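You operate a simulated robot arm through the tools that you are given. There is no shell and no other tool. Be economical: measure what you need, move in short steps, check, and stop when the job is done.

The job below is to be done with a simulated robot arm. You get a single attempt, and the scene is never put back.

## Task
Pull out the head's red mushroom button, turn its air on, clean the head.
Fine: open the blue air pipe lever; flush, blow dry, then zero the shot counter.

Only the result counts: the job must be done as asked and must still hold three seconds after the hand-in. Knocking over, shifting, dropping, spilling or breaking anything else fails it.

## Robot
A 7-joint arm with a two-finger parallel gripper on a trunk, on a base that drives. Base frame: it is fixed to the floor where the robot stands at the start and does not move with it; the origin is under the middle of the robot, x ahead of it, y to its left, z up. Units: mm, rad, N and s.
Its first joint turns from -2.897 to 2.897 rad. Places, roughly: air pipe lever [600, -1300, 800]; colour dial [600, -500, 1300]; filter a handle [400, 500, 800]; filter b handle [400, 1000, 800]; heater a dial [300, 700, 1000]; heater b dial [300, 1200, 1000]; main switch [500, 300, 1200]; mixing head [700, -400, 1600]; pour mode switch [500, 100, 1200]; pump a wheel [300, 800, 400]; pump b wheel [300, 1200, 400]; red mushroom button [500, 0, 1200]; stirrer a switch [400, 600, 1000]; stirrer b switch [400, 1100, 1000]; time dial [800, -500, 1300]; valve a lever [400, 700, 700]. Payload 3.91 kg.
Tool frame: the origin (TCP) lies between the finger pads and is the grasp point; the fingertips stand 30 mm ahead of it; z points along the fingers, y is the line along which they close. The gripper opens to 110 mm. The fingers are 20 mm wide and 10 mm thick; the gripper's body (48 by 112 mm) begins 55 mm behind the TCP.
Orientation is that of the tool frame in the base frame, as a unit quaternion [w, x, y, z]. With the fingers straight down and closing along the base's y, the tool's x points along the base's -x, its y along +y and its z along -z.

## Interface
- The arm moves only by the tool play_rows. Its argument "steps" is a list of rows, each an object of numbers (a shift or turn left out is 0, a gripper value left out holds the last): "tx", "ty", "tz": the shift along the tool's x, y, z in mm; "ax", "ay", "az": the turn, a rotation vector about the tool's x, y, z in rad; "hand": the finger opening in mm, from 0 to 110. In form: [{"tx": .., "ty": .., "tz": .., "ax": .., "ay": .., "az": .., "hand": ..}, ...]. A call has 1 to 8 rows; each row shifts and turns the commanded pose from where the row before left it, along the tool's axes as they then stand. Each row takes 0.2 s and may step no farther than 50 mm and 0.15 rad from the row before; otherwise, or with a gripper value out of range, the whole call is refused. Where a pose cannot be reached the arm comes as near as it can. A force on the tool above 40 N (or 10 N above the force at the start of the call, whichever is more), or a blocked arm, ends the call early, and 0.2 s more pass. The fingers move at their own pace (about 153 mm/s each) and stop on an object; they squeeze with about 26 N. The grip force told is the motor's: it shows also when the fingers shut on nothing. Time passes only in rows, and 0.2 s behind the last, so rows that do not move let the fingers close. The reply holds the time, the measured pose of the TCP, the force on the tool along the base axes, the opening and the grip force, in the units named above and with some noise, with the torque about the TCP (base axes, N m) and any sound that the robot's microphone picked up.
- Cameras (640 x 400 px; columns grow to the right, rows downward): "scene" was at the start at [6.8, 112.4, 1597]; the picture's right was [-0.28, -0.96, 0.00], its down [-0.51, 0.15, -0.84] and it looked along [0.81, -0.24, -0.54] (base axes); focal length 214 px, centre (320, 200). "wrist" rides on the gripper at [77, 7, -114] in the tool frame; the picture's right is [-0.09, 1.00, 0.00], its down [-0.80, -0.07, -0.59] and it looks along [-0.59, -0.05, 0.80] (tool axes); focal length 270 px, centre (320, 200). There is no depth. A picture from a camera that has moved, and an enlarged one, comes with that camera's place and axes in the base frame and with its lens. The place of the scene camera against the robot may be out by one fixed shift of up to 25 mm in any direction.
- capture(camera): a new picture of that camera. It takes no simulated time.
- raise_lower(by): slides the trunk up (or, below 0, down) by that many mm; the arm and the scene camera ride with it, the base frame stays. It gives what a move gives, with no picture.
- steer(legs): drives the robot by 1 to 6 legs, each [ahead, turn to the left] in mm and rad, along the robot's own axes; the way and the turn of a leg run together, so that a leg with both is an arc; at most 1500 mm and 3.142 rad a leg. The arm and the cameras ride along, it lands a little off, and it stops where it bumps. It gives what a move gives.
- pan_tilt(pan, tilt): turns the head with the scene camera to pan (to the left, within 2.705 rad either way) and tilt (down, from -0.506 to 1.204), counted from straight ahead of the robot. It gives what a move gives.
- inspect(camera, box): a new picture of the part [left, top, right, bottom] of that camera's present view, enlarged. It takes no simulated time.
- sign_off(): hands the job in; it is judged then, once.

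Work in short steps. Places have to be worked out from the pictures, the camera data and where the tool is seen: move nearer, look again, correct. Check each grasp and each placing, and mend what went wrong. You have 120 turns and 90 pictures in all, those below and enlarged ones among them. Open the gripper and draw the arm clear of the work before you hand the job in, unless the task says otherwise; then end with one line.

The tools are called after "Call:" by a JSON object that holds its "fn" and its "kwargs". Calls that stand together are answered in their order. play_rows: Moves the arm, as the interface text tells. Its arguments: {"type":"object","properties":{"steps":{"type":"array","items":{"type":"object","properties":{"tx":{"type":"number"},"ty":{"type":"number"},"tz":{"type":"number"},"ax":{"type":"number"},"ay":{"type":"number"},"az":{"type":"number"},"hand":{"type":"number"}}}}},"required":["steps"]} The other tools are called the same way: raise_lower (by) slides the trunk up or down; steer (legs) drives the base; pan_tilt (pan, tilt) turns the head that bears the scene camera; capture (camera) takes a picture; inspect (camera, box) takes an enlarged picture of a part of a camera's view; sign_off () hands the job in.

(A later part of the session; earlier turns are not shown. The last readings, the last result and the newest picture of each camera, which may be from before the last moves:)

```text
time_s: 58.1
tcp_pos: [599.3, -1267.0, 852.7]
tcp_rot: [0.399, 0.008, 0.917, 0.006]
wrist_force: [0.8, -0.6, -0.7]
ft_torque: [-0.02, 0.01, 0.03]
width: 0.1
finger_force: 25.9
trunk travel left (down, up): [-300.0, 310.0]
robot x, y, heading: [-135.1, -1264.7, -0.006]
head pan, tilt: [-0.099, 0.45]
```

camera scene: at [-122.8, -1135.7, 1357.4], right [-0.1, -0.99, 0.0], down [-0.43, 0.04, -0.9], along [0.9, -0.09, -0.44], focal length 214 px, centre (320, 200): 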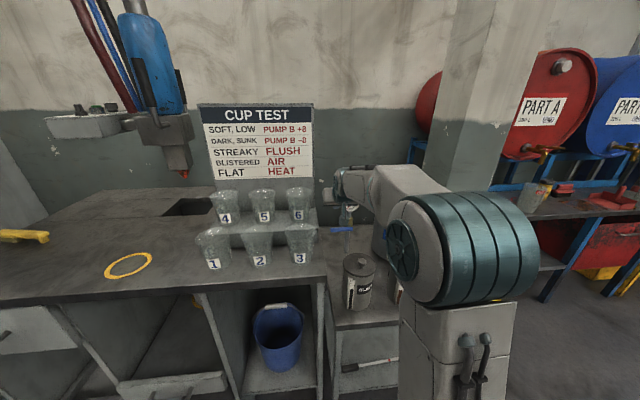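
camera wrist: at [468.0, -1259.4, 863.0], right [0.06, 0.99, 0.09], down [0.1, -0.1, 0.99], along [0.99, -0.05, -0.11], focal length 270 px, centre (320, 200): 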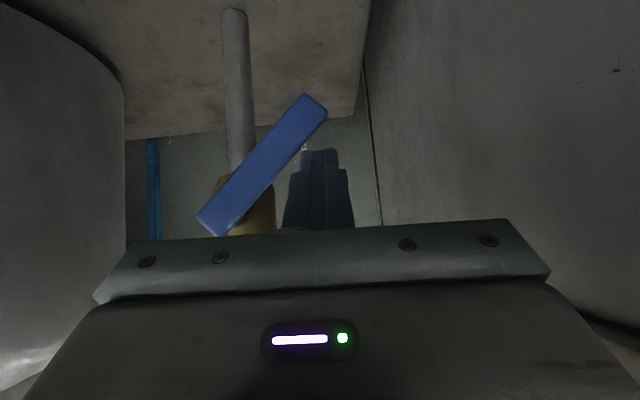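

Load is gone at this spot. I zoom closely at the gripper/can region to see what it hits.

Call:
{"fn": "inspect", "kwargs": {"camera": "scene", "box": [320, 190, 400, 290]}}

Call:
{"fn": "capture", "kwargs": {"camera": "wrist"}}

```text
4.00 times, centred on (360, 240) of scene
camera zoom: at [-123.1, -1135.8, 1357.6], right [-0.1, -0.99, 0.0], down [-0.43, 0.05, -0.9], along [0.9, -0.09, -0.43], focal length 858 px, centre (160, 40)
```

zoom: 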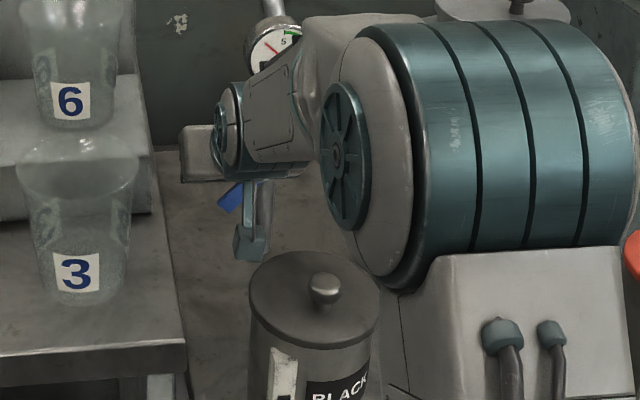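

```text
51 pictures are left
camera wrist: at [464.6, -1259.1, 873.8], right [0.07, 0.99, 0.08], down [0.11, -0.09, 0.99], along [0.99, -0.06, -0.12], focal length 270 px, centre (320, 200)
```

wrist: 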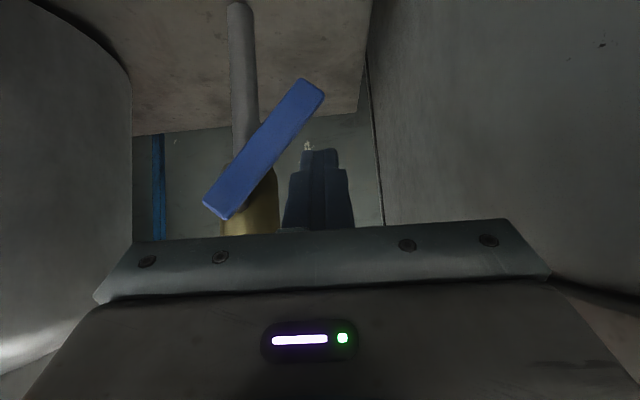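

The bulky elbow hangs right over where the brown can stands; it likely touched it. I go up, back off, and raise the trunk so the elbow rides high, then check the cans.

Call:
{"fn": "play_rows", "kwargs": {"steps": [{"tx": -29, "tz": -27}, {"tx": -29, "tz": -27}, {"tx": -8, "tz": -49}, {"tx": -8, "tz": -49}]}}

Call:
{"fn": "raise_lower", "kwargs": {"by": 200}}

Call:
{"fn": "pan_tilt", "kwargs": {"pan": -0.1, "tilt": 0.65}}

Call:
{"fn": "capture", "kwargs": {"camera": "scene"}}

```text
time_s: 59.1
tcp_pos: [540.9, -1264.9, 1009.5]
tcp_rot: [0.399, 0.006, 0.917, 0.01]
wrist_force: [-0.8, -0.2, -0.2]
ft_torque: [0.02, 0.01, -0.01]
width: 0.0
finger_force: 25.5
trunk travel left (down, up): [-300.0, 310.0]
robot x, y, heading: [-139.7, -1265.4, 0.0]
head pan, tilt: [-0.099, 0.45]
```

```text
time_s: 61.2
tcp_pos: [541.1, -1264.6, 1209.0]
tcp_rot: [0.4, 0.007, 0.916, 0.009]
wrist_force: [-1.4, -0.1, 0.6]
ft_torque: [-0.01, 0.01, -0.01]
width: 0.0
finger_force: 25.8
trunk travel left (down, up): [-500.0, 110.0]
robot x, y, heading: [-133.4, -1263.4, -0.001]
head pan, tilt: [-0.099, 0.45]
```

```text
time_s: 62.0
tcp_pos: [542.1, -1264.7, 1209.6]
tcp_rot: [0.399, 0.006, 0.917, 0.009]
wrist_force: [0.1, 0.5, 1.5]
ft_torque: [-0.04, 0.03, 0.0]
width: 0.3
finger_force: 26.1
trunk travel left (down, up): [-500.0, 110.0]
robot x, y, heading: [-136.3, -1261.7, 0.001]
head pan, tilt: [-0.099, 0.649]
```

```text
50 pictures are left
camera scene: at [-127.9, -1135.1, 1539.6], right [-0.1, -0.99, 0.0], down [-0.6, 0.06, -0.8], along [0.79, -0.08, -0.6], focal length 214 px, centre (320, 200)
```

scene: 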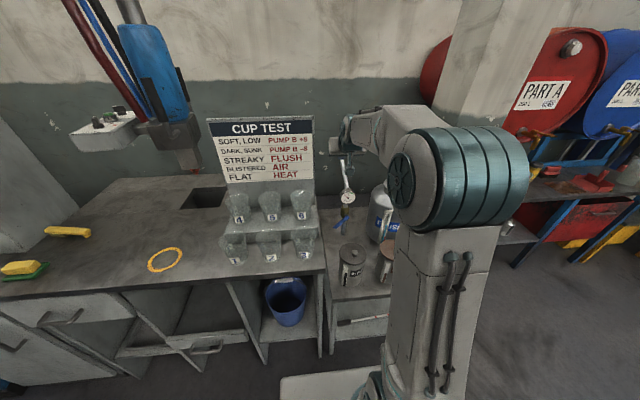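

Black and brown cans both stand. I descend again with the elbow now higher, to just left of and above the half-turned lever.

Call:
{"fn": "play_rows", "kwargs": {"steps": [{"tx": 26.6, "tz": 34.6, "ty": 1.9}, {"tx": 26.6, "tz": 34.6, "ty": 1.9}, {"tx": 26.6, "tz": 34.6, "ty": 1.9}, {"tx": 26.6, "tz": 34.6, "ty": 1.9}, {"tx": 26.6, "tz": 34.6, "ty": 1.9}, {"tx": 26.6, "tz": 34.6, "ty": 1.9}]}}

Call:
{"fn": "capture", "kwargs": {"camera": "scene"}}

```text
time_s: 63.4
tcp_pos: [587.7, -1249.0, 950.6]
tcp_rot: [0.4, 0.006, 0.916, 0.009]
wrist_force: [0.2, 1.4, 1.3]
ft_torque: [0.01, 0.02, -0.01]
width: 0.0
finger_force: 26.3
trunk travel left (down, up): [-500.0, 110.0]
robot x, y, heading: [-133.4, -1266.2, -0.001]
head pan, tilt: [-0.099, 0.649]
```

```text
49 pictures are left
camera scene: at [-127.4, -1135.0, 1539.6], right [-0.1, -0.99, 0.0], down [-0.6, 0.06, -0.8], along [0.79, -0.08, -0.6], focal length 214 px, centre (320, 200)
```

scene: 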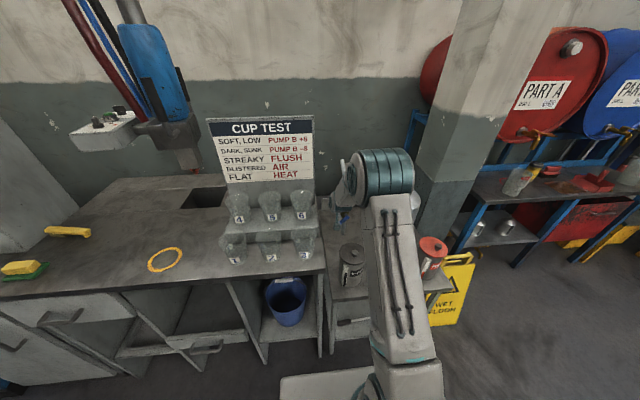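

The elbow now is around z≈1250, well clear of the cans. I continue down to beside the lever and look.

Call:
{"fn": "play_rows", "kwargs": {"steps": [{"tx": 26.6, "tz": 34.6}, {"tx": 26.6, "tz": 34.6}]}}

Call:
{"fn": "capture", "kwargs": {"camera": "wrist"}}

```text
time_s: 64.0
tcp_pos: [598.7, -1244.3, 865.3]
tcp_rot: [0.4, 0.006, 0.916, 0.009]
wrist_force: [-0.8, -0.7, -0.9]
ft_torque: [-0.01, 0.01, -0.01]
width: 0.1
finger_force: 26.0
trunk travel left (down, up): [-500.0, 110.0]
robot x, y, heading: [-134.6, -1263.5, 0.001]
head pan, tilt: [-0.099, 0.649]
```

```text
48 pictures are left
camera wrist: at [463.7, -1237.5, 888.2], right [0.06, 0.99, 0.09], down [0.11, -0.09, 0.99], along [0.99, -0.05, -0.11], focal length 270 px, centre (320, 200)
```

wrist: 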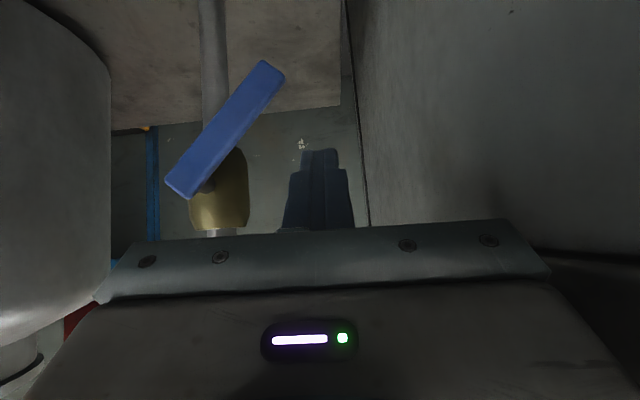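

Clear so far. Down 24 mm, then push right in small steps.

Call:
{"fn": "play_rows", "kwargs": {"steps": [{"tx": 17.5, "tz": 16.3}, {"ty": -8}, {"ty": -8}, {"ty": -8}, {"ty": -8}, {"ty": -8}]}}

Call:
{"fn": "capture", "kwargs": {"camera": "wrist"}}

```text
time_s: 65.2
tcp_pos: [603.8, -1263.9, 843.4]
tcp_rot: [0.402, 0.006, 0.915, 0.019]
wrist_force: [5.5, 11.2, -1.2]
ft_torque: [-0.18, -0.23, -1.93]
width: 0.0
finger_force: 25.6
trunk travel left (down, up): [-500.0, 110.0]
robot x, y, heading: [-133.9, -1264.6, 0.019]
head pan, tilt: [-0.099, 0.649]
stopped in row 6: the force on the tool passed its limit (the readings are from after the stop); the commanded pose is now the measured one
```

```text
47 pictures are left
camera wrist: at [466.4, -1257.7, 864.2], right [0.05, 0.99, 0.1], down [0.11, -0.11, 0.99], along [0.99, -0.04, -0.11], focal length 270 px, centre (320, 200)
```

wrist: 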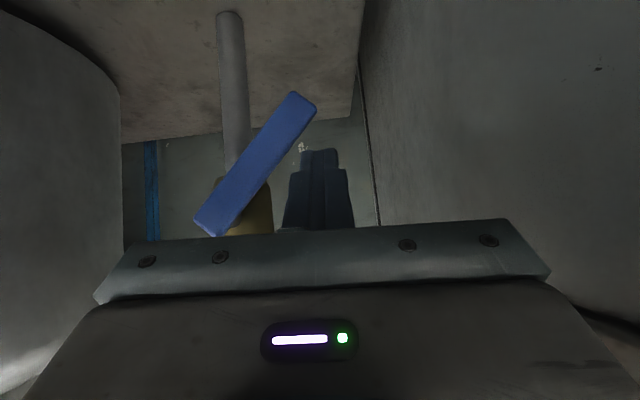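

The contact resolves to the wrist-camera housing against the black can at z≈860. I back off left, then yaw the tool ~0.3 rad so its rear swings away from the can while the tip can still push right.

Call:
{"fn": "play_rows", "kwargs": {"steps": [{"ty": 12}, {"ax": 0.11, "az": 0.1}, {"ax": 0.11, "az": 0.1}, {"ax": 0.05, "az": 0.047}]}}

Call:
{"fn": "capture", "kwargs": {"camera": "scene"}}

Call:
{"fn": "capture", "kwargs": {"camera": "wrist"}}

```text
time_s: 66.3
tcp_pos: [598.7, -1267.4, 841.8]
tcp_rot: [0.387, 0.174, 0.903, -0.064]
wrist_force: [-1.8, -9.4, -0.4]
ft_torque: [0.48, -0.17, 0.76]
width: 0.0
finger_force: 26.0
trunk travel left (down, up): [-500.0, 110.0]
robot x, y, heading: [-133.3, -1265.5, -0.005]
head pan, tilt: [-0.099, 0.649]
stopped in row 4: the force on the tool passed its limit (the readings are from after the stop); the commanded pose is now the measured one
```

```text
46 pictures are left
camera scene: at [-128.1, -1135.7, 1539.7], right [-0.1, -0.99, 0.0], down [-0.6, 0.06, -0.8], along [0.79, -0.08, -0.6], focal length 214 px, centre (320, 200)
```

scene: 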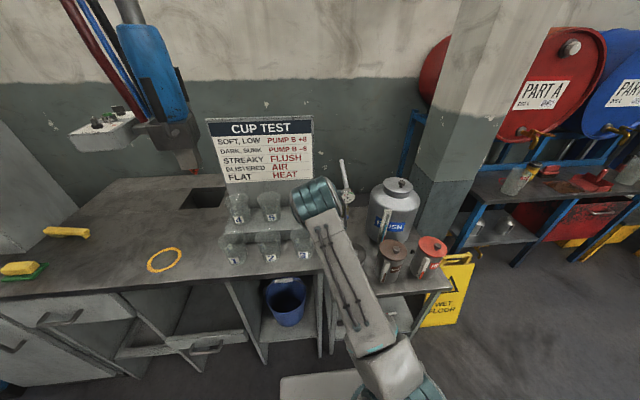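

```text
45 pictures are left
camera wrist: at [473.6, -1211.2, 864.8], right [0.42, 0.9, 0.08], down [0.08, -0.13, 0.99], along [0.9, -0.41, -0.13], focal length 270 px, centre (320, 200)
```

wrist: 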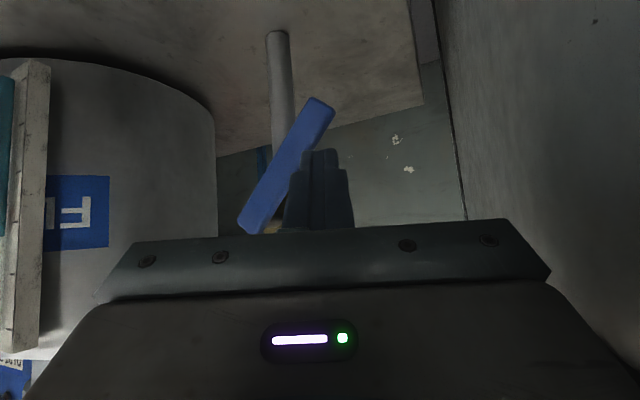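

The yaw swung the elbow over the cups and pressed the bench end, so I undo it. Better plan: unyawed, open fingers and push with the outer face of the right finger, which offsets the gripper ~50 mm left of the can.

Call:
{"fn": "play_rows", "kwargs": {"steps": [{"ax": -0.11, "az": -0.1, "ty": 2}, {"ax": -0.11, "az": -0.1, "ty": 6}, {"ax": -0.05, "az": -0.045, "ty": 7}]}}

Call:
{"fn": "capture", "kwargs": {"camera": "scene"}}

```text
time_s: 67.1
tcp_pos: [601.3, -1249.4, 840.9]
tcp_rot: [0.398, 0.007, 0.917, 0.013]
wrist_force: [0.2, 0.4, -0.6]
ft_torque: [0.01, 0.01, 0.01]
width: 0.1
finger_force: 26.5
trunk travel left (down, up): [-500.0, 110.0]
robot x, y, heading: [-132.3, -1267.4, 0.002]
head pan, tilt: [-0.099, 0.649]
```

```text
44 pictures are left
camera scene: at [-128.2, -1135.2, 1539.6], right [-0.1, -1.0, 0.0], down [-0.6, 0.06, -0.8], along [0.79, -0.08, -0.6], focal length 214 px, centre (320, 200)
```

scene: 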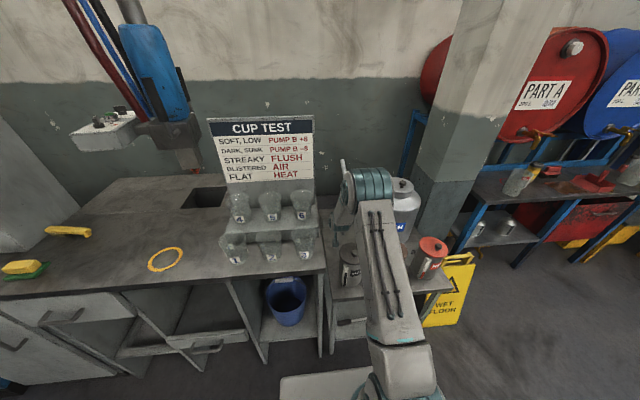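

No load and everything stands. Opening the hand here lets the right finger itself push the lever to the right; I open in stages.

Call:
{"fn": "play_rows", "kwargs": {"steps": [{"hand": 30}, {"hand": 60}, {"hand": 84}, {}]}}

Call:
{"fn": "capture", "kwargs": {"camera": "wrist"}}

```text
time_s: 68.1
tcp_pos: [600.4, -1249.8, 840.3]
tcp_rot: [0.397, 0.008, 0.918, 0.012]
wrist_force: [0.1, 2.3, -1.0]
ft_torque: [0.15, 0.02, 0.02]
width: 82.8
finger_force: 0.1
trunk travel left (down, up): [-500.0, 110.0]
robot x, y, heading: [-137.0, -1265.2, 0.003]
head pan, tilt: [-0.099, 0.649]
```

```text
43 pictures are left
camera wrist: at [464.8, -1242.1, 863.0], right [0.06, 0.99, 0.09], down [0.11, -0.1, 0.99], along [0.99, -0.05, -0.12], focal length 270 px, centre (320, 200)
```

wrist: 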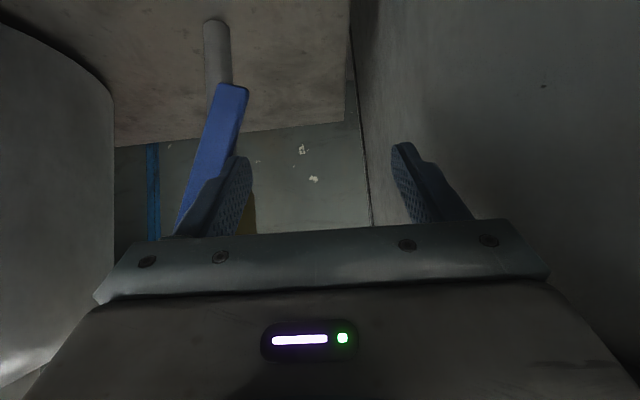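

Works: the lever is now near 70°. I open further and nudge slightly right.

Call:
{"fn": "play_rows", "kwargs": {"steps": [{"hand": 95}, {"hand": 104}, {}, {"ty": -3}, {}]}}

Call:
{"fn": "capture", "kwargs": {"camera": "wrist"}}

```text
time_s: 69.3
tcp_pos: [600.3, -1253.3, 838.5]
tcp_rot: [0.397, 0.007, 0.918, 0.012]
wrist_force: [-0.2, 4.1, -3.2]
ft_torque: [0.24, 0.08, 0.08]
width: 101.9
finger_force: 0.0
trunk travel left (down, up): [-500.0, 110.0]
robot x, y, heading: [-134.2, -1259.9, 0.001]
head pan, tilt: [-0.099, 0.649]
```

```text
42 pictures are left
camera wrist: at [464.8, -1245.4, 862.6], right [0.06, 0.99, 0.09], down [0.11, -0.1, 0.99], along [0.99, -0.05, -0.12], focal length 270 px, centre (320, 200)
```

wrist: 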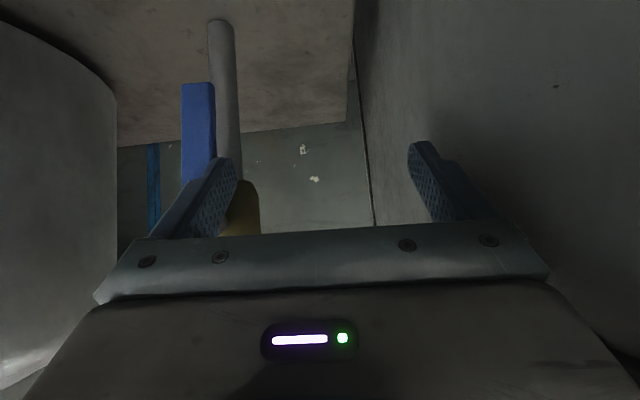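

The lever now parallels the pipe. I press slightly more to be sure it's at the stop.

Call:
{"fn": "play_rows", "kwargs": {"steps": [{"hand": 110}, {"ty": -3}, {}]}}

```text
time_s: 70.1
tcp_pos: [600.4, -1252.9, 842.1]
tcp_rot: [0.397, 0.006, 0.918, 0.013]
wrist_force: [-0.6, 16.5, -5.6]
ft_torque: [0.34, 0.04, 0.16]
width: 101.8
finger_force: 0.1
trunk travel left (down, up): [-500.0, 110.0]
robot x, y, heading: [-136.2, -1263.4, 0.005]
head pan, tilt: [-0.099, 0.649]
```

Firm stop reached (16 N, no movement). I release, withdraw up and back, and check the gauge.

Call:
{"fn": "play_rows", "kwargs": {"steps": [{"ty": 6, "hand": 80}, {"hand": 60}, {"tx": -29, "tz": -27}, {"tx": -29, "tz": -27}, {"tx": -8, "tz": -47}, {"tx": -29, "tz": -27}]}}

Call:
{"fn": "capture", "kwargs": {"camera": "wrist"}}

```text
time_s: 71.5
tcp_pos: [570.8, -1253.4, 1001.0]
tcp_rot: [0.398, 0.008, 0.917, 0.012]
wrist_force: [0.3, 0.3, 0.0]
ft_torque: [-0.01, 0.01, 0.01]
width: 60.2
finger_force: 0.1
trunk travel left (down, up): [-500.0, 110.0]
robot x, y, heading: [-137.2, -1267.3, -0.003]
head pan, tilt: [-0.099, 0.649]
```

```text
41 pictures are left
camera wrist: at [435.5, -1246.0, 1023.0], right [0.06, 0.99, 0.09], down [0.11, -0.1, 0.99], along [0.99, -0.05, -0.12], focal length 270 px, centre (320, 200)
```

wrist: 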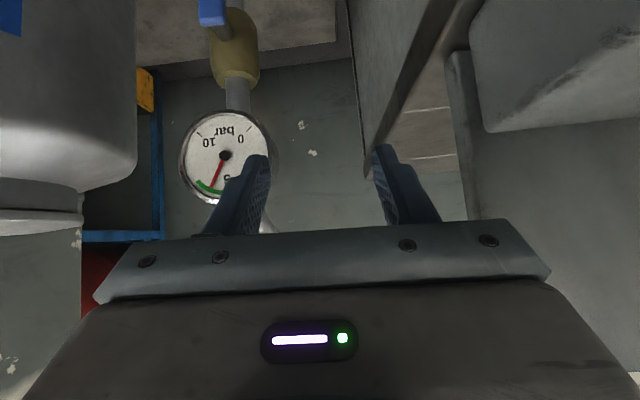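

The gauge reads ~6 bar in the green: air is on. I rise clear and drive back.

Call:
{"fn": "play_rows", "kwargs": {"steps": [{"tx": -29, "tz": -27}, {"tx": -29, "tz": -27}, {"tx": -29, "tz": -27}, {"tx": -29, "tz": -27}, {"tx": -29, "tz": -27}]}}

Call:
{"fn": "steer", "kwargs": {"legs": [[-340, 0]]}}

Call:
{"fn": "capture", "kwargs": {"camera": "scene"}}

```text
time_s: 72.7
tcp_pos: [572.9, -1258.9, 1197.9]
tcp_rot: [0.398, 0.008, 0.917, 0.011]
wrist_force: [-0.2, 0.4, 0.4]
ft_torque: [0.0, 0.03, -0.02]
width: 59.9
finger_force: 0.0
trunk travel left (down, up): [-500.0, 110.0]
robot x, y, heading: [-136.8, -1262.6, 0.001]
head pan, tilt: [-0.099, 0.649]
```

```text
time_s: 74.9
tcp_pos: [227.5, -1259.1, 1198.3]
tcp_rot: [0.398, 0.008, 0.917, 0.012]
wrist_force: [0.9, 0.0, -0.4]
ft_torque: [-0.04, 0.01, 0.01]
width: 60.3
finger_force: 0.1
trunk travel left (down, up): [-500.0, 110.0]
robot x, y, heading: [-481.0, -1261.1, 0.001]
head pan, tilt: [-0.099, 0.649]
```

```text
40 pictures are left
camera scene: at [-472.9, -1135.3, 1539.5], right [-0.1, -1.0, 0.0], down [-0.6, 0.06, -0.8], along [0.79, -0.08, -0.6], focal length 214 px, centre (320, 200)
```

scene: 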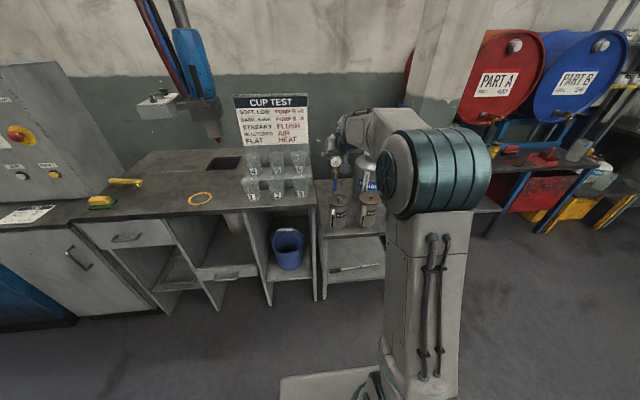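

Everything stands. I zoom on the cans to see whether the black one shifted compared with its row.

Call:
{"fn": "inspect", "kwargs": {"camera": "scene", "box": [290, 130, 430, 290]}}

```text
2.50 times, centred on (360, 210) of scene
camera zoom: at [-472.9, -1135.3, 1539.5], right [-0.1, -1.0, 0.0], down [-0.6, 0.06, -0.8], along [0.79, -0.08, -0.6], focal length 536 px, centre (220, 175)
```

zoom: 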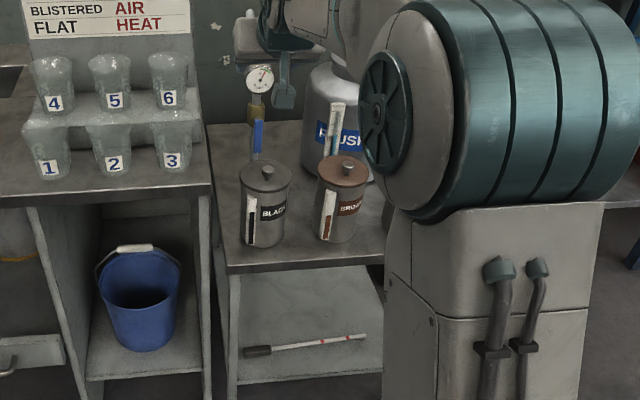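

Cans keep their spacing and edge distance, so nothing shifted. Now I drive back to the panel.

Call:
{"fn": "steer", "kwargs": {"legs": [[-60, 0], [0, 1.57], [1330, 0], [0, -1.57]]}}

Call:
{"fn": "pan_tilt", "kwargs": {"pan": 0.0, "tilt": 0.45}}

Call:
{"fn": "capture", "kwargs": {"camera": "scene"}}

Call:
{"fn": "capture", "kwargs": {"camera": "wrist"}}

```text
time_s: 89.6
tcp_pos: [190.6, 49.5, 1196.9]
tcp_rot: [0.397, 0.01, 0.918, 0.011]
wrist_force: [0.1, -0.8, 0.9]
ft_torque: [-0.01, -0.01, -0.01]
width: 59.7
finger_force: 0.1
trunk travel left (down, up): [-500.0, 110.0]
robot x, y, heading: [-520.3, 50.3, -0.007]
head pan, tilt: [-0.099, 0.649]
```

```text
time_s: 90.4
tcp_pos: [190.8, 50.1, 1196.3]
tcp_rot: [0.397, 0.011, 0.918, 0.011]
wrist_force: [0.4, -0.7, -0.2]
ft_torque: [0.01, -0.01, 0.0]
width: 60.0
finger_force: 0.1
trunk travel left (down, up): [-500.0, 110.0]
robot x, y, heading: [-515.1, 49.0, -0.003]
head pan, tilt: [0.0, 0.45]
```

```text
38 pictures are left
camera scene: at [-504.9, 185.3, 1557.3], right [0.0, -1.0, 0.0], down [-0.44, 0.0, -0.9], along [0.9, 0.0, -0.44], focal length 214 px, centre (320, 200)
```

scene: 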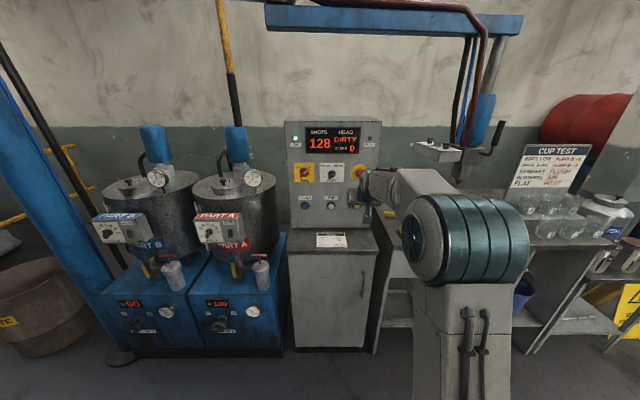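

```text
37 pictures are left
camera wrist: at [54.8, 57.0, 1219.8], right [0.07, 0.99, 0.09], down [0.11, -0.1, 0.99], along [0.99, -0.06, -0.12], focal length 270 px, centre (320, 200)
```

wrist: 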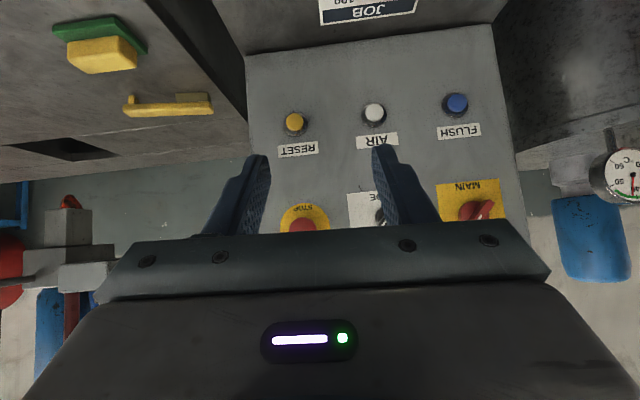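

From two wrist views the buttons are near x≈495, z≈1028: FLUSH y≈270, AIR y≈136, RESET y≈0. I close the fingers, lower and flatten the tool, then drive 250 mm closer.

Call:
{"fn": "play_rows", "kwargs": {"steps": [{"tx": 35, "tz": 15, "hand": 0}, {"tx": 35, "tz": 15}, {"tx": 35, "tz": 15}, {"ay": -0.12}, {"ay": -0.11}]}}

Call:
{"fn": "steer", "kwargs": {"legs": [[250, 0]]}}

Call:
{"fn": "capture", "kwargs": {"camera": "wrist"}}

```text
time_s: 91.6
tcp_pos: [151.7, 53.6, 1089.7]
tcp_rot: [0.501, 0.012, 0.865, 0.01]
wrist_force: [-0.1, -0.1, 0.2]
ft_torque: [0.01, -0.01, 0.02]
width: 0.1
finger_force: 26.2
trunk travel left (down, up): [-500.0, 110.0]
robot x, y, heading: [-520.0, 46.0, -0.002]
head pan, tilt: [0.0, 0.45]
```

```text
time_s: 93.4
tcp_pos: [403.9, 54.7, 1090.2]
tcp_rot: [0.5, 0.011, 0.866, 0.01]
wrist_force: [0.2, -0.9, -0.2]
ft_torque: [-0.01, -0.01, 0.0]
width: 0.0
finger_force: 25.9
trunk travel left (down, up): [-500.0, 110.0]
robot x, y, heading: [-264.5, 46.1, -0.002]
head pan, tilt: [0.0, 0.45]
```

```text
36 pictures are left
camera wrist: at [266.1, 62.7, 1081.3], right [0.05, 0.99, 0.11], down [-0.11, -0.1, 0.99], along [0.99, -0.06, 0.11], focal length 270 px, centre (320, 200)
```

wrist: 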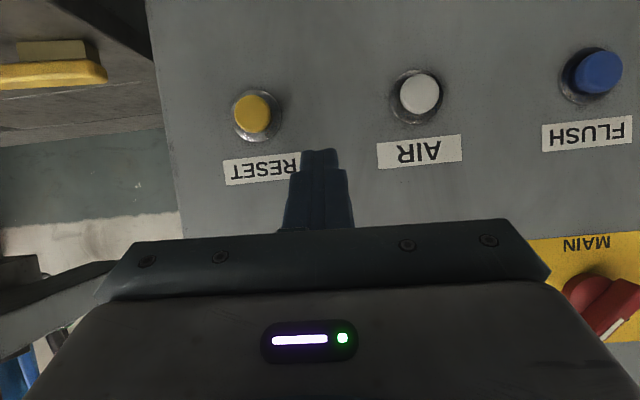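

Buttons refine to FLUSH [480, 266, 1033], AIR [480, 135, 1033], RESET [480, 3, 1031]. I line the closed fingertips up in front of FLUSH.

Call:
{"fn": "play_rows", "kwargs": {"steps": [{"tx": 6, "tz": 8.3, "ty": 42.2}, {"tx": 6, "tz": 8.3, "ty": 42.2}, {"tx": 6, "tz": 8.3, "ty": 42.2}, {"tx": 6, "tz": 8.3, "ty": 42.2}, {"tx": 6, "tz": 8.3, "ty": 42.2}]}}

Call:
{"fn": "capture", "kwargs": {"camera": "wrist"}}

Call:
{"fn": "capture", "kwargs": {"camera": "scene"}}

```text
time_s: 94.6
tcp_pos: [425.7, 269.0, 1052.1]
tcp_rot: [0.5, 0.008, 0.866, 0.013]
wrist_force: [-0.2, -0.4, -0.3]
ft_torque: [0.02, -0.02, -0.01]
width: 0.1
finger_force: 26.3
trunk travel left (down, up): [-500.0, 110.0]
robot x, y, heading: [-264.2, 46.6, -0.001]
head pan, tilt: [0.0, 0.45]
```

```text
35 pictures are left
camera wrist: at [288.2, 277.1, 1043.0], right [0.05, 0.99, 0.1], down [-0.12, -0.1, 0.99], along [0.99, -0.06, 0.11], focal length 270 px, centre (320, 200)
```

wrist: 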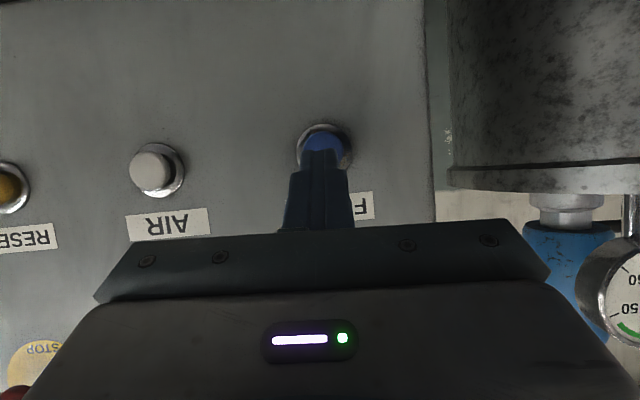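

```text
34 pictures are left
camera scene: at [-254.1, 186.2, 1557.2], right [0.0, -1.0, 0.0], down [-0.44, 0.0, -0.9], along [0.9, 0.0, -0.44], focal length 214 px, centre (320, 200)
```

scene: 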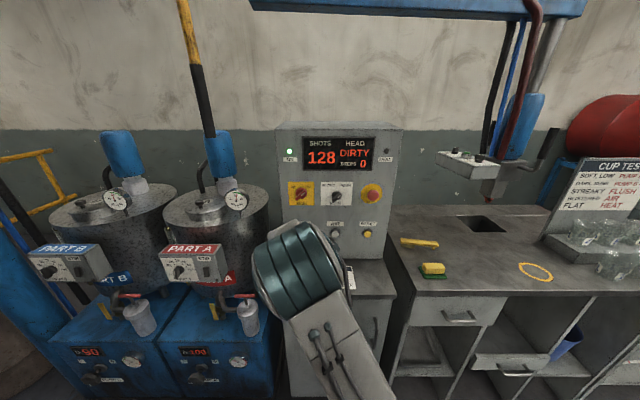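

Tip is right in front of FLUSH. I lower 7 mm and press forward gently.

Call:
{"fn": "play_rows", "kwargs": {"steps": [{"tx": 6, "tz": 3.5}, {"tx": -5, "tz": 8.7}, {"tx": -3, "tz": 5.2}, {"tx": -2.5, "tz": 4.3}, {"tx": -2.5, "tz": 4.3}, {}]}}

Call:
{"fn": "capture", "kwargs": {"camera": "wrist"}}

```text
time_s: 96.0
tcp_pos: [450.6, 266.5, 1043.2]
tcp_rot: [0.501, 0.01, 0.866, 0.011]
wrist_force: [-0.4, 0.7, 0.2]
ft_torque: [0.03, -0.01, 0.0]
width: 0.0
finger_force: 25.5
trunk travel left (down, up): [-500.0, 110.0]
robot x, y, heading: [-267.3, 49.2, -0.001]
head pan, tilt: [0.0, 0.45]
```

```text
33 pictures are left
camera wrist: at [314.0, 275.3, 1034.5], right [0.05, 0.99, 0.1], down [-0.12, -0.1, 0.99], along [0.99, -0.06, 0.11], focal length 270 px, centre (320, 200)
```

wrist: 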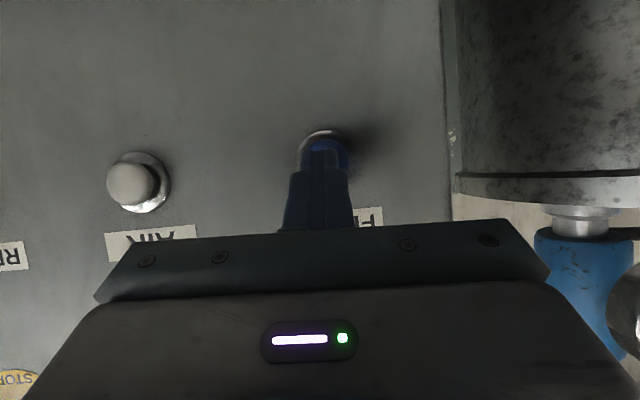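

No contact yet; continue forward in 4 mm steps.

Call:
{"fn": "play_rows", "kwargs": {"steps": [{"tx": -2, "tz": 3.5, "ty": 3}, {"tx": -2, "tz": 3.5}, {"tx": -2, "tz": 3.5}, {"tx": -2, "tz": 3.5}, {"tx": -1.5, "tz": 2.6}]}}

Call:
{"fn": "capture", "kwargs": {"camera": "scene"}}

```text
time_s: 97.2
tcp_pos: [465.8, 270.3, 1043.7]
tcp_rot: [0.499, 0.01, 0.866, 0.011]
wrist_force: [-29.6, -2.2, -3.1]
ft_torque: [0.01, 0.31, -0.01]
width: 0.0
finger_force: 26.0
trunk travel left (down, up): [-500.0, 110.0]
robot x, y, heading: [-266.0, 47.2, -0.001]
head pan, tilt: [0.0, 0.45]
heard: click
```

```text
32 pictures are left
camera scene: at [-258.8, 184.9, 1557.3], right [0.0, -1.0, 0.0], down [-0.43, 0.0, -0.9], along [0.9, 0.0, -0.43], focal length 214 px, centre (320, 200)
```

scene: 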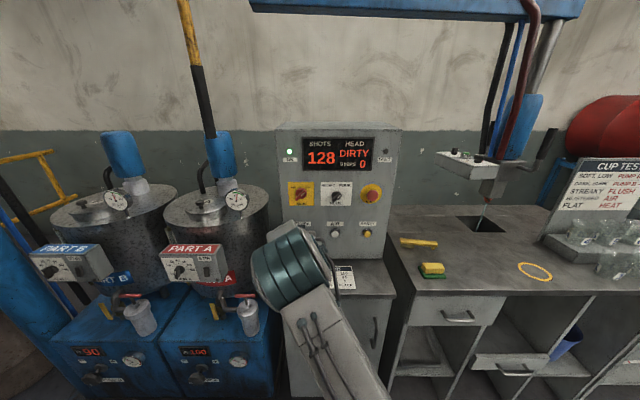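

A click, and a stream runs from the head into the drain. I hold and watch the display.

Call:
{"fn": "play_rows", "kwargs": {"steps": [{}, {}, {}, {}, {}, {}, {}, {}]}}

Call:
{"fn": "inspect", "kwargs": {"camera": "scene", "box": [270, 110, 530, 250]}}

```text
time_s: 99.0
tcp_pos: [466.0, 271.2, 1044.3]
tcp_rot: [0.499, 0.008, 0.866, 0.011]
wrist_force: [-34.7, 0.2, -11.7]
ft_torque: [-0.01, 0.58, 0.01]
width: 0.0
finger_force: 25.7
trunk travel left (down, up): [-500.0, 110.0]
robot x, y, heading: [-265.3, 43.4, 0.0]
head pan, tilt: [0.0, 0.45]
```

```text
2.46 times, centred on (400, 180) of scene
camera zoom: at [-257.9, 185.6, 1557.3], right [0.0, -1.0, 0.0], down [-0.43, 0.0, -0.9], along [0.9, 0.0, -0.43], focal length 528 px, centre (123, 249)
```

zoom: 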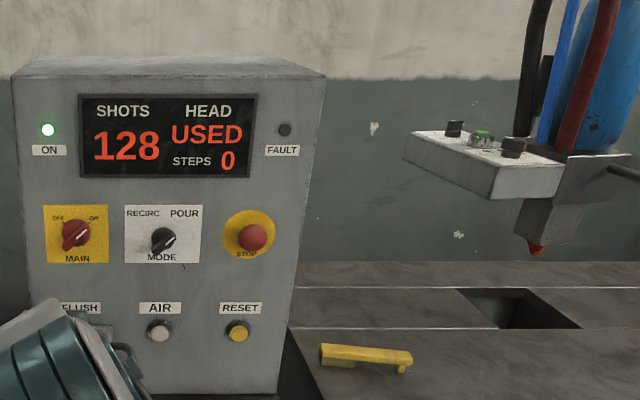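

HEAD changed DIRTY→USED and the stream stopped. I release and move over to AIR.

Call:
{"fn": "play_rows", "kwargs": {"steps": [{"tx": 10, "tz": -17.3}, {"tx": 10, "tz": -17.3}, {"ty": -45}, {"ty": -45}, {"ty": -45}]}}

Call:
{"fn": "capture", "kwargs": {"camera": "wrist"}}

Call:
{"fn": "capture", "kwargs": {"camera": "scene"}}

```text
time_s: 100.2
tcp_pos: [428.4, 133.8, 1038.5]
tcp_rot: [0.5, 0.009, 0.866, 0.012]
wrist_force: [0.2, -0.3, 0.4]
ft_torque: [0.02, 0.0, 0.0]
width: 0.1
finger_force: 25.8
trunk travel left (down, up): [-500.0, 110.0]
robot x, y, heading: [-269.1, 48.5, -0.003]
head pan, tilt: [0.0, 0.45]
```

```text
30 pictures are left
camera wrist: at [291.8, 142.6, 1030.4], right [0.05, 0.99, 0.11], down [-0.12, -0.1, 0.99], along [0.99, -0.06, 0.11], focal length 270 px, centre (320, 200)
```

wrist: 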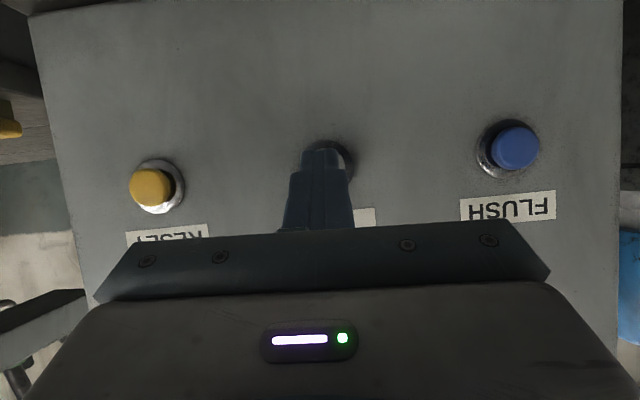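

```text
29 pictures are left
camera scene: at [-253.8, 184.1, 1557.4], right [0.0, -1.0, 0.0], down [-0.44, 0.0, -0.9], along [0.9, 0.0, -0.44], focal length 214 px, centre (320, 200)
```

scene: 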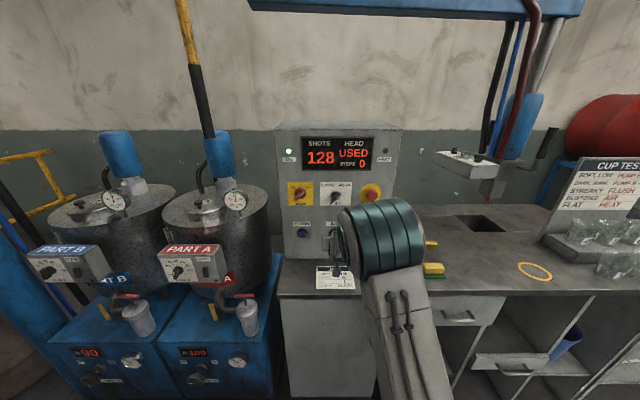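

I nudge 4 mm left and 3 mm up, then press AIR forward the same 37 mm and hold.

Call:
{"fn": "play_rows", "kwargs": {"steps": [{"ty": 4, "tx": -2.6, "tz": -1.5}, {"tx": -8, "tz": 13.9}, {"tx": -5, "tz": 8.7}, {"tx": -2.5, "tz": 4.3}, {"tx": -2, "tz": 3.5}, {"tx": -1.5, "tz": 2.6}, {}, {}]}}

Call:
{"fn": "inspect", "kwargs": {"camera": "scene", "box": [270, 110, 530, 250]}}

```text
time_s: 102.0
tcp_pos: [464.9, 140.2, 1042.3]
tcp_rot: [0.5, 0.009, 0.866, 0.011]
wrist_force: [-24.9, -1.7, -4.3]
ft_torque: [0.04, 0.26, 0.01]
width: 0.0
finger_force: 25.6
trunk travel left (down, up): [-500.0, 110.0]
robot x, y, heading: [-264.4, 47.5, 0.004]
head pan, tilt: [0.0, 0.45]
heard: click
```

```text
2.46 times, centred on (400, 180) of scene
camera zoom: at [-257.5, 184.9, 1557.3], right [0.0, -1.0, 0.0], down [-0.43, 0.0, -0.9], along [0.9, 0.0, -0.43], focal length 528 px, centre (123, 249)
```

zoom: 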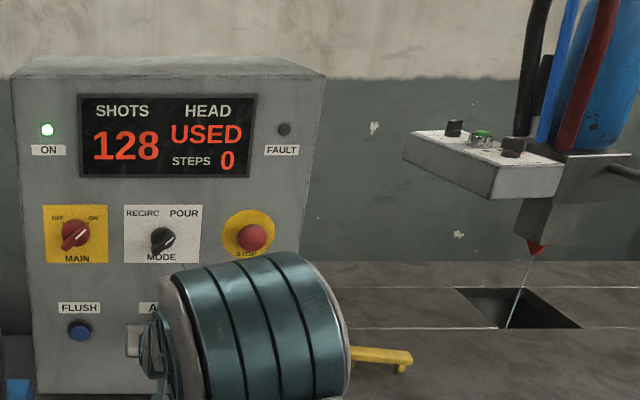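

Clicked, and the air jet is running. I hold for it to finish.

Call:
{"fn": "play_rows", "kwargs": {"steps": [{}, {}, {}, {}, {}, {}, {}, {}]}}

Call:
{"fn": "inspect", "kwargs": {"camera": "scene", "box": [270, 110, 530, 250]}}

```text
time_s: 103.8
tcp_pos: [466.2, 140.0, 1042.4]
tcp_rot: [0.499, 0.009, 0.866, 0.011]
wrist_force: [-28.2, 0.0, -8.8]
ft_torque: [0.02, 0.47, 0.04]
width: 0.2
finger_force: 25.7
trunk travel left (down, up): [-500.0, 110.0]
robot x, y, heading: [-268.8, 44.1, 0.0]
head pan, tilt: [0.0, 0.45]
```

```text
2.46 times, centred on (400, 180) of scene
camera zoom: at [-257.1, 185.1, 1557.3], right [0.0, -1.0, 0.0], down [-0.43, 0.0, -0.9], along [0.9, 0.0, -0.43], focal length 528 px, centre (123, 249)
```

zoom: 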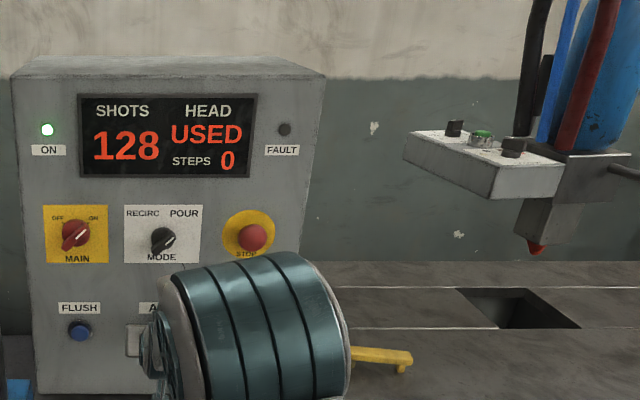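

Air jet ended; the display still says USED. I release AIR and look again after the release.

Call:
{"fn": "play_rows", "kwargs": {"steps": [{"tx": 10, "tz": -17.3}, {"tx": 10, "tz": -17.3}, {}, {}, {}]}}

Call:
{"fn": "inspect", "kwargs": {"camera": "scene", "box": [270, 110, 530, 250]}}

```text
time_s: 105.0
tcp_pos: [427.6, 139.2, 1041.9]
tcp_rot: [0.5, 0.01, 0.866, 0.011]
wrist_force: [0.5, -0.5, 0.3]
ft_torque: [0.0, -0.01, 0.0]
width: 0.0
finger_force: 25.3
trunk travel left (down, up): [-500.0, 110.0]
robot x, y, heading: [-269.0, 48.8, -0.004]
head pan, tilt: [0.0, 0.45]
```

```text
2.46 times, centred on (400, 180) of scene
camera zoom: at [-254.0, 184.9, 1557.4], right [0.0, -1.0, 0.0], down [-0.44, 0.0, -0.9], along [0.9, 0.0, -0.44], focal length 528 px, centre (123, 249)
```

zoom: 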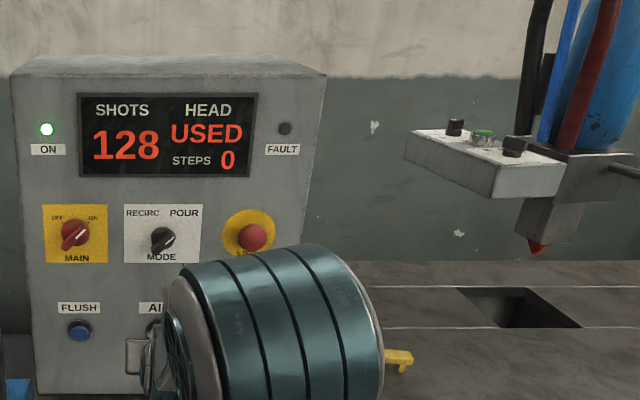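

HEAD stays USED; possibly RESET completes the cycle. I move to RESET.

Call:
{"fn": "play_rows", "kwargs": {"steps": [{"ty": -44}, {"ty": -44}, {"ty": -45}]}}

Call:
{"fn": "capture", "kwargs": {"camera": "wrist"}}

```text
time_s: 105.8
tcp_pos: [426.6, 3.5, 1038.7]
tcp_rot: [0.501, 0.01, 0.865, 0.011]
wrist_force: [0.2, -0.6, 0.4]
ft_torque: [0.01, 0.0, 0.07]
width: 0.0
finger_force: 26.0
trunk travel left (down, up): [-500.0, 110.0]
robot x, y, heading: [-268.2, 48.7, -0.002]
head pan, tilt: [0.0, 0.45]
```

```text
25 pictures are left
camera wrist: at [289.3, 12.1, 1029.2], right [0.05, 0.99, 0.11], down [-0.12, -0.1, 0.99], along [0.99, -0.06, 0.11], focal length 270 px, centre (320, 200)
```

wrist: 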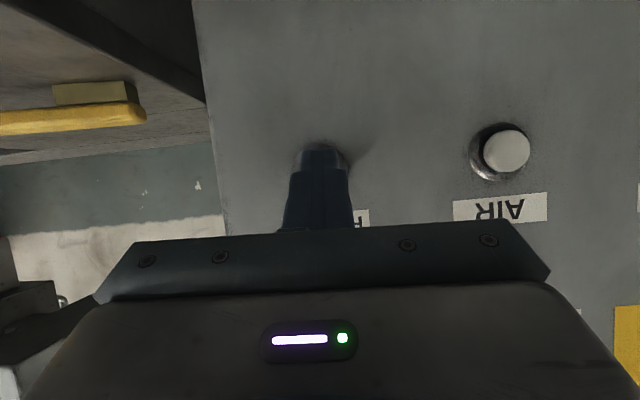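

Centred on RESET (ring visible both sides). I raise 3 mm and press as before.

Call:
{"fn": "play_rows", "kwargs": {"steps": [{"ty": 1, "tx": -3, "tz": -1.7}, {"tx": -8, "tz": 13.9}, {"tx": -5, "tz": 8.7}, {"tx": -2.5, "tz": 4.3}, {"tx": -2.5, "tz": 4.3}, {"tx": -1.5, "tz": 2.6}, {}, {}]}}

Call:
{"fn": "inspect", "kwargs": {"camera": "scene", "box": [270, 110, 530, 250]}}

```text
time_s: 107.6
tcp_pos: [463.6, 6.4, 1041.9]
tcp_rot: [0.5, 0.009, 0.866, 0.012]
wrist_force: [-16.6, -1.0, -3.2]
ft_torque: [-0.02, 0.21, 0.03]
width: 0.1
finger_force: 26.2
trunk travel left (down, up): [-500.0, 110.0]
robot x, y, heading: [-264.8, 46.8, 0.001]
head pan, tilt: [0.0, 0.45]
heard: click
```

```text
2.46 times, centred on (400, 180) of scene
camera zoom: at [-256.2, 184.7, 1557.3], right [0.0, -1.0, 0.0], down [-0.43, 0.0, -0.9], along [0.9, 0.0, -0.43], focal length 528 px, centre (123, 249)
```

zoom: 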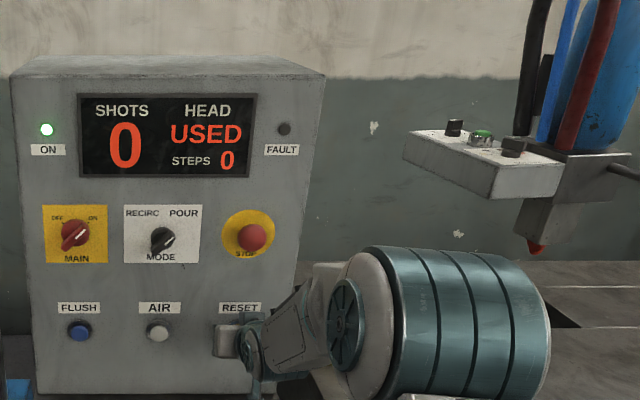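

SHOTS is 0 but HEAD still reads USED, so one flush likely wasn't enough. I repeat: back to FLUSH, then AIR, then RESET.

Call:
{"fn": "play_rows", "kwargs": {"steps": [{"tx": 10, "tz": -17.3}, {"tx": 10, "tz": -17.3}, {"ty": 45}, {"ty": 45}, {"ty": 45}, {"ty": 45}, {"ty": 45}, {"ty": 42}]}}

```text
time_s: 109.4
tcp_pos: [426.0, 276.0, 1050.0]
tcp_rot: [0.501, 0.009, 0.866, 0.011]
wrist_force: [0.4, -1.0, 0.4]
ft_torque: [-0.01, 0.01, -0.04]
width: 0.2
finger_force: 25.5
trunk travel left (down, up): [-500.0, 110.0]
robot x, y, heading: [-267.8, 47.5, 0.006]
head pan, tilt: [0.0, 0.45]
```

I correct to y≈271, z≈1044 and press FLUSH again, holding.

Call:
{"fn": "play_rows", "kwargs": {"steps": [{"ty": -5, "tx": 5.2, "tz": 3}, {"tx": -8, "tz": 13.9}, {"tx": -5, "tz": 8.7}, {"tx": -2.5, "tz": 4.3}, {"tx": -2.5, "tz": 4.3}, {"tx": -2, "tz": 3.4}, {}, {}]}}

Call:
{"fn": "play_rows", "kwargs": {"steps": [{}, {}, {}, {}, {}, {}, {}, {}]}}

Call:
{"fn": "inspect", "kwargs": {"camera": "scene", "box": [270, 110, 530, 250]}}

```text
time_s: 111.2
tcp_pos: [463.7, 270.5, 1044.1]
tcp_rot: [0.5, 0.009, 0.866, 0.012]
wrist_force: [-22.7, -5.1, -7.0]
ft_torque: [0.03, 0.36, -0.14]
width: 0.1
finger_force: 26.6
trunk travel left (down, up): [-500.0, 110.0]
robot x, y, heading: [-268.9, 44.2, -0.005]
head pan, tilt: [0.0, 0.45]
heard: click
```

```text
time_s: 113.0
tcp_pos: [464.3, 270.3, 1043.9]
tcp_rot: [0.499, 0.009, 0.866, 0.012]
wrist_force: [-25.4, -2.7, -11.3]
ft_torque: [-0.01, 0.51, -0.06]
width: 0.1
finger_force: 25.8
trunk travel left (down, up): [-500.0, 110.0]
robot x, y, heading: [-265.6, 48.3, 0.002]
head pan, tilt: [0.0, 0.45]
```

```text
2.46 times, centred on (400, 180) of scene
camera zoom: at [-256.5, 185.0, 1557.3], right [0.0, -1.0, 0.0], down [-0.43, 0.0, -0.9], along [0.9, 0.0, -0.43], focal length 528 px, centre (123, 249)
```

zoom: 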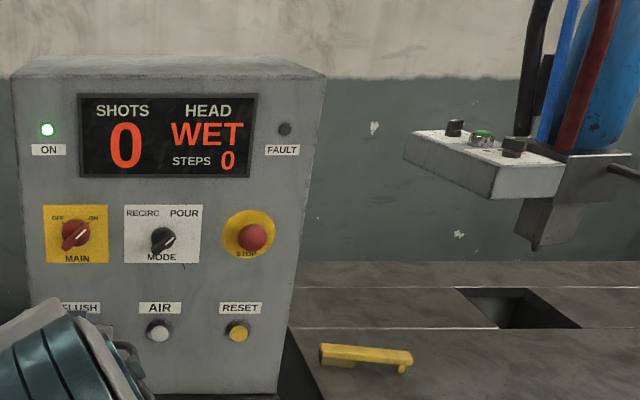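

HEAD is now WET and the nozzle is no longer red. Now AIR again, starting from the approach position.

Call:
{"fn": "play_rows", "kwargs": {"steps": [{"tx": 10, "tz": -17.3}, {"tx": 10, "tz": -17.3}, {"ty": -44}, {"ty": -44}, {"ty": -43}]}}

```text
time_s: 114.2
tcp_pos: [427.4, 136.4, 1040.1]
tcp_rot: [0.5, 0.01, 0.866, 0.012]
wrist_force: [-0.1, -0.4, 1.1]
ft_torque: [-0.03, -0.02, -0.02]
width: 0.1
finger_force: 26.6
trunk travel left (down, up): [-500.0, 110.0]
robot x, y, heading: [-265.3, 48.5, -0.001]
head pan, tilt: [0.0, 0.45]
```

Nudge to y≈139 and press AIR, holding.

Call:
{"fn": "play_rows", "kwargs": {"steps": [{"ty": 3, "tx": -2, "tz": -1}, {"tx": -8, "tz": 13.9}, {"tx": -5, "tz": 8.7}, {"tx": -2.5, "tz": 4.3}, {"tx": -2, "tz": 3.5}, {"tx": -2, "tz": 3.4}, {}, {}]}}

Call:
{"fn": "play_rows", "kwargs": {"steps": [{}, {}, {}, {}, {}, {}, {}, {}]}}

Call:
{"fn": "inspect", "kwargs": {"camera": "scene", "box": [270, 110, 530, 250]}}

```text
time_s: 116.0
tcp_pos: [463.3, 141.0, 1041.9]
tcp_rot: [0.499, 0.009, 0.866, 0.011]
wrist_force: [-12.5, 1.7, -4.0]
ft_torque: [0.0, 0.15, -0.01]
width: 0.0
finger_force: 26.2
trunk travel left (down, up): [-500.0, 110.0]
robot x, y, heading: [-267.9, 48.1, -0.001]
head pan, tilt: [0.0, 0.45]
heard: click
```

```text
time_s: 117.8
tcp_pos: [462.8, 142.4, 1041.8]
tcp_rot: [0.5, 0.009, 0.866, 0.012]
wrist_force: [-14.7, 1.6, -6.3]
ft_torque: [0.02, 0.3, 0.04]
width: 0.1
finger_force: 25.6
trunk travel left (down, up): [-500.0, 110.0]
robot x, y, heading: [-268.0, 48.3, 0.002]
head pan, tilt: [0.0, 0.45]
```

```text
2.46 times, centred on (400, 180) of scene
camera zoom: at [-255.5, 185.2, 1557.3], right [0.0, -1.0, 0.0], down [-0.43, 0.0, -0.9], along [0.9, 0.0, -0.43], focal length 528 px, centre (123, 249)
```

zoom: 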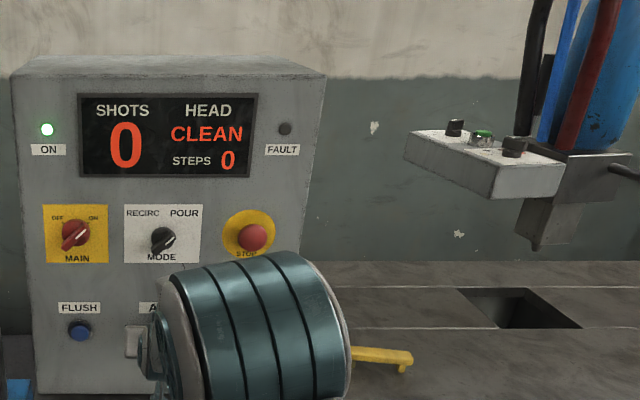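

HEAD reads CLEAN. To honour the order (zero last), I press RESET once more.

Call:
{"fn": "play_rows", "kwargs": {"steps": [{"tx": 10, "tz": -17.3}, {"tx": 10, "tz": -17.3}, {"ty": -45}, {"ty": -45}, {"ty": -44}]}}

Call:
{"fn": "play_rows", "kwargs": {"steps": [{"ty": 0, "tx": -2, "tz": -1}, {"tx": -8, "tz": 13.9}, {"tx": -5, "tz": 8.7}, {"tx": -2.5, "tz": 4.3}, {"tx": -2.5, "tz": 4.3}, {"tx": -2, "tz": 3.4}, {}, {}]}}

```text
time_s: 119.0
tcp_pos: [425.1, 5.6, 1040.0]
tcp_rot: [0.501, 0.009, 0.865, 0.012]
wrist_force: [0.8, -0.2, 0.7]
ft_torque: [-0.01, -0.01, 0.01]
width: 0.0
finger_force: 25.7
trunk travel left (down, up): [-500.0, 110.0]
robot x, y, heading: [-267.1, 47.6, -0.002]
head pan, tilt: [0.0, 0.45]
```

```text
time_s: 120.8
tcp_pos: [464.2, 6.8, 1041.3]
tcp_rot: [0.499, 0.01, 0.866, 0.011]
wrist_force: [-13.0, 1.0, -0.8]
ft_torque: [0.02, 0.09, -0.01]
width: 0.2
finger_force: 26.2
trunk travel left (down, up): [-500.0, 110.0]
robot x, y, heading: [-270.6, 47.7, 0.001]
head pan, tilt: [0.0, 0.45]
heard: click
```

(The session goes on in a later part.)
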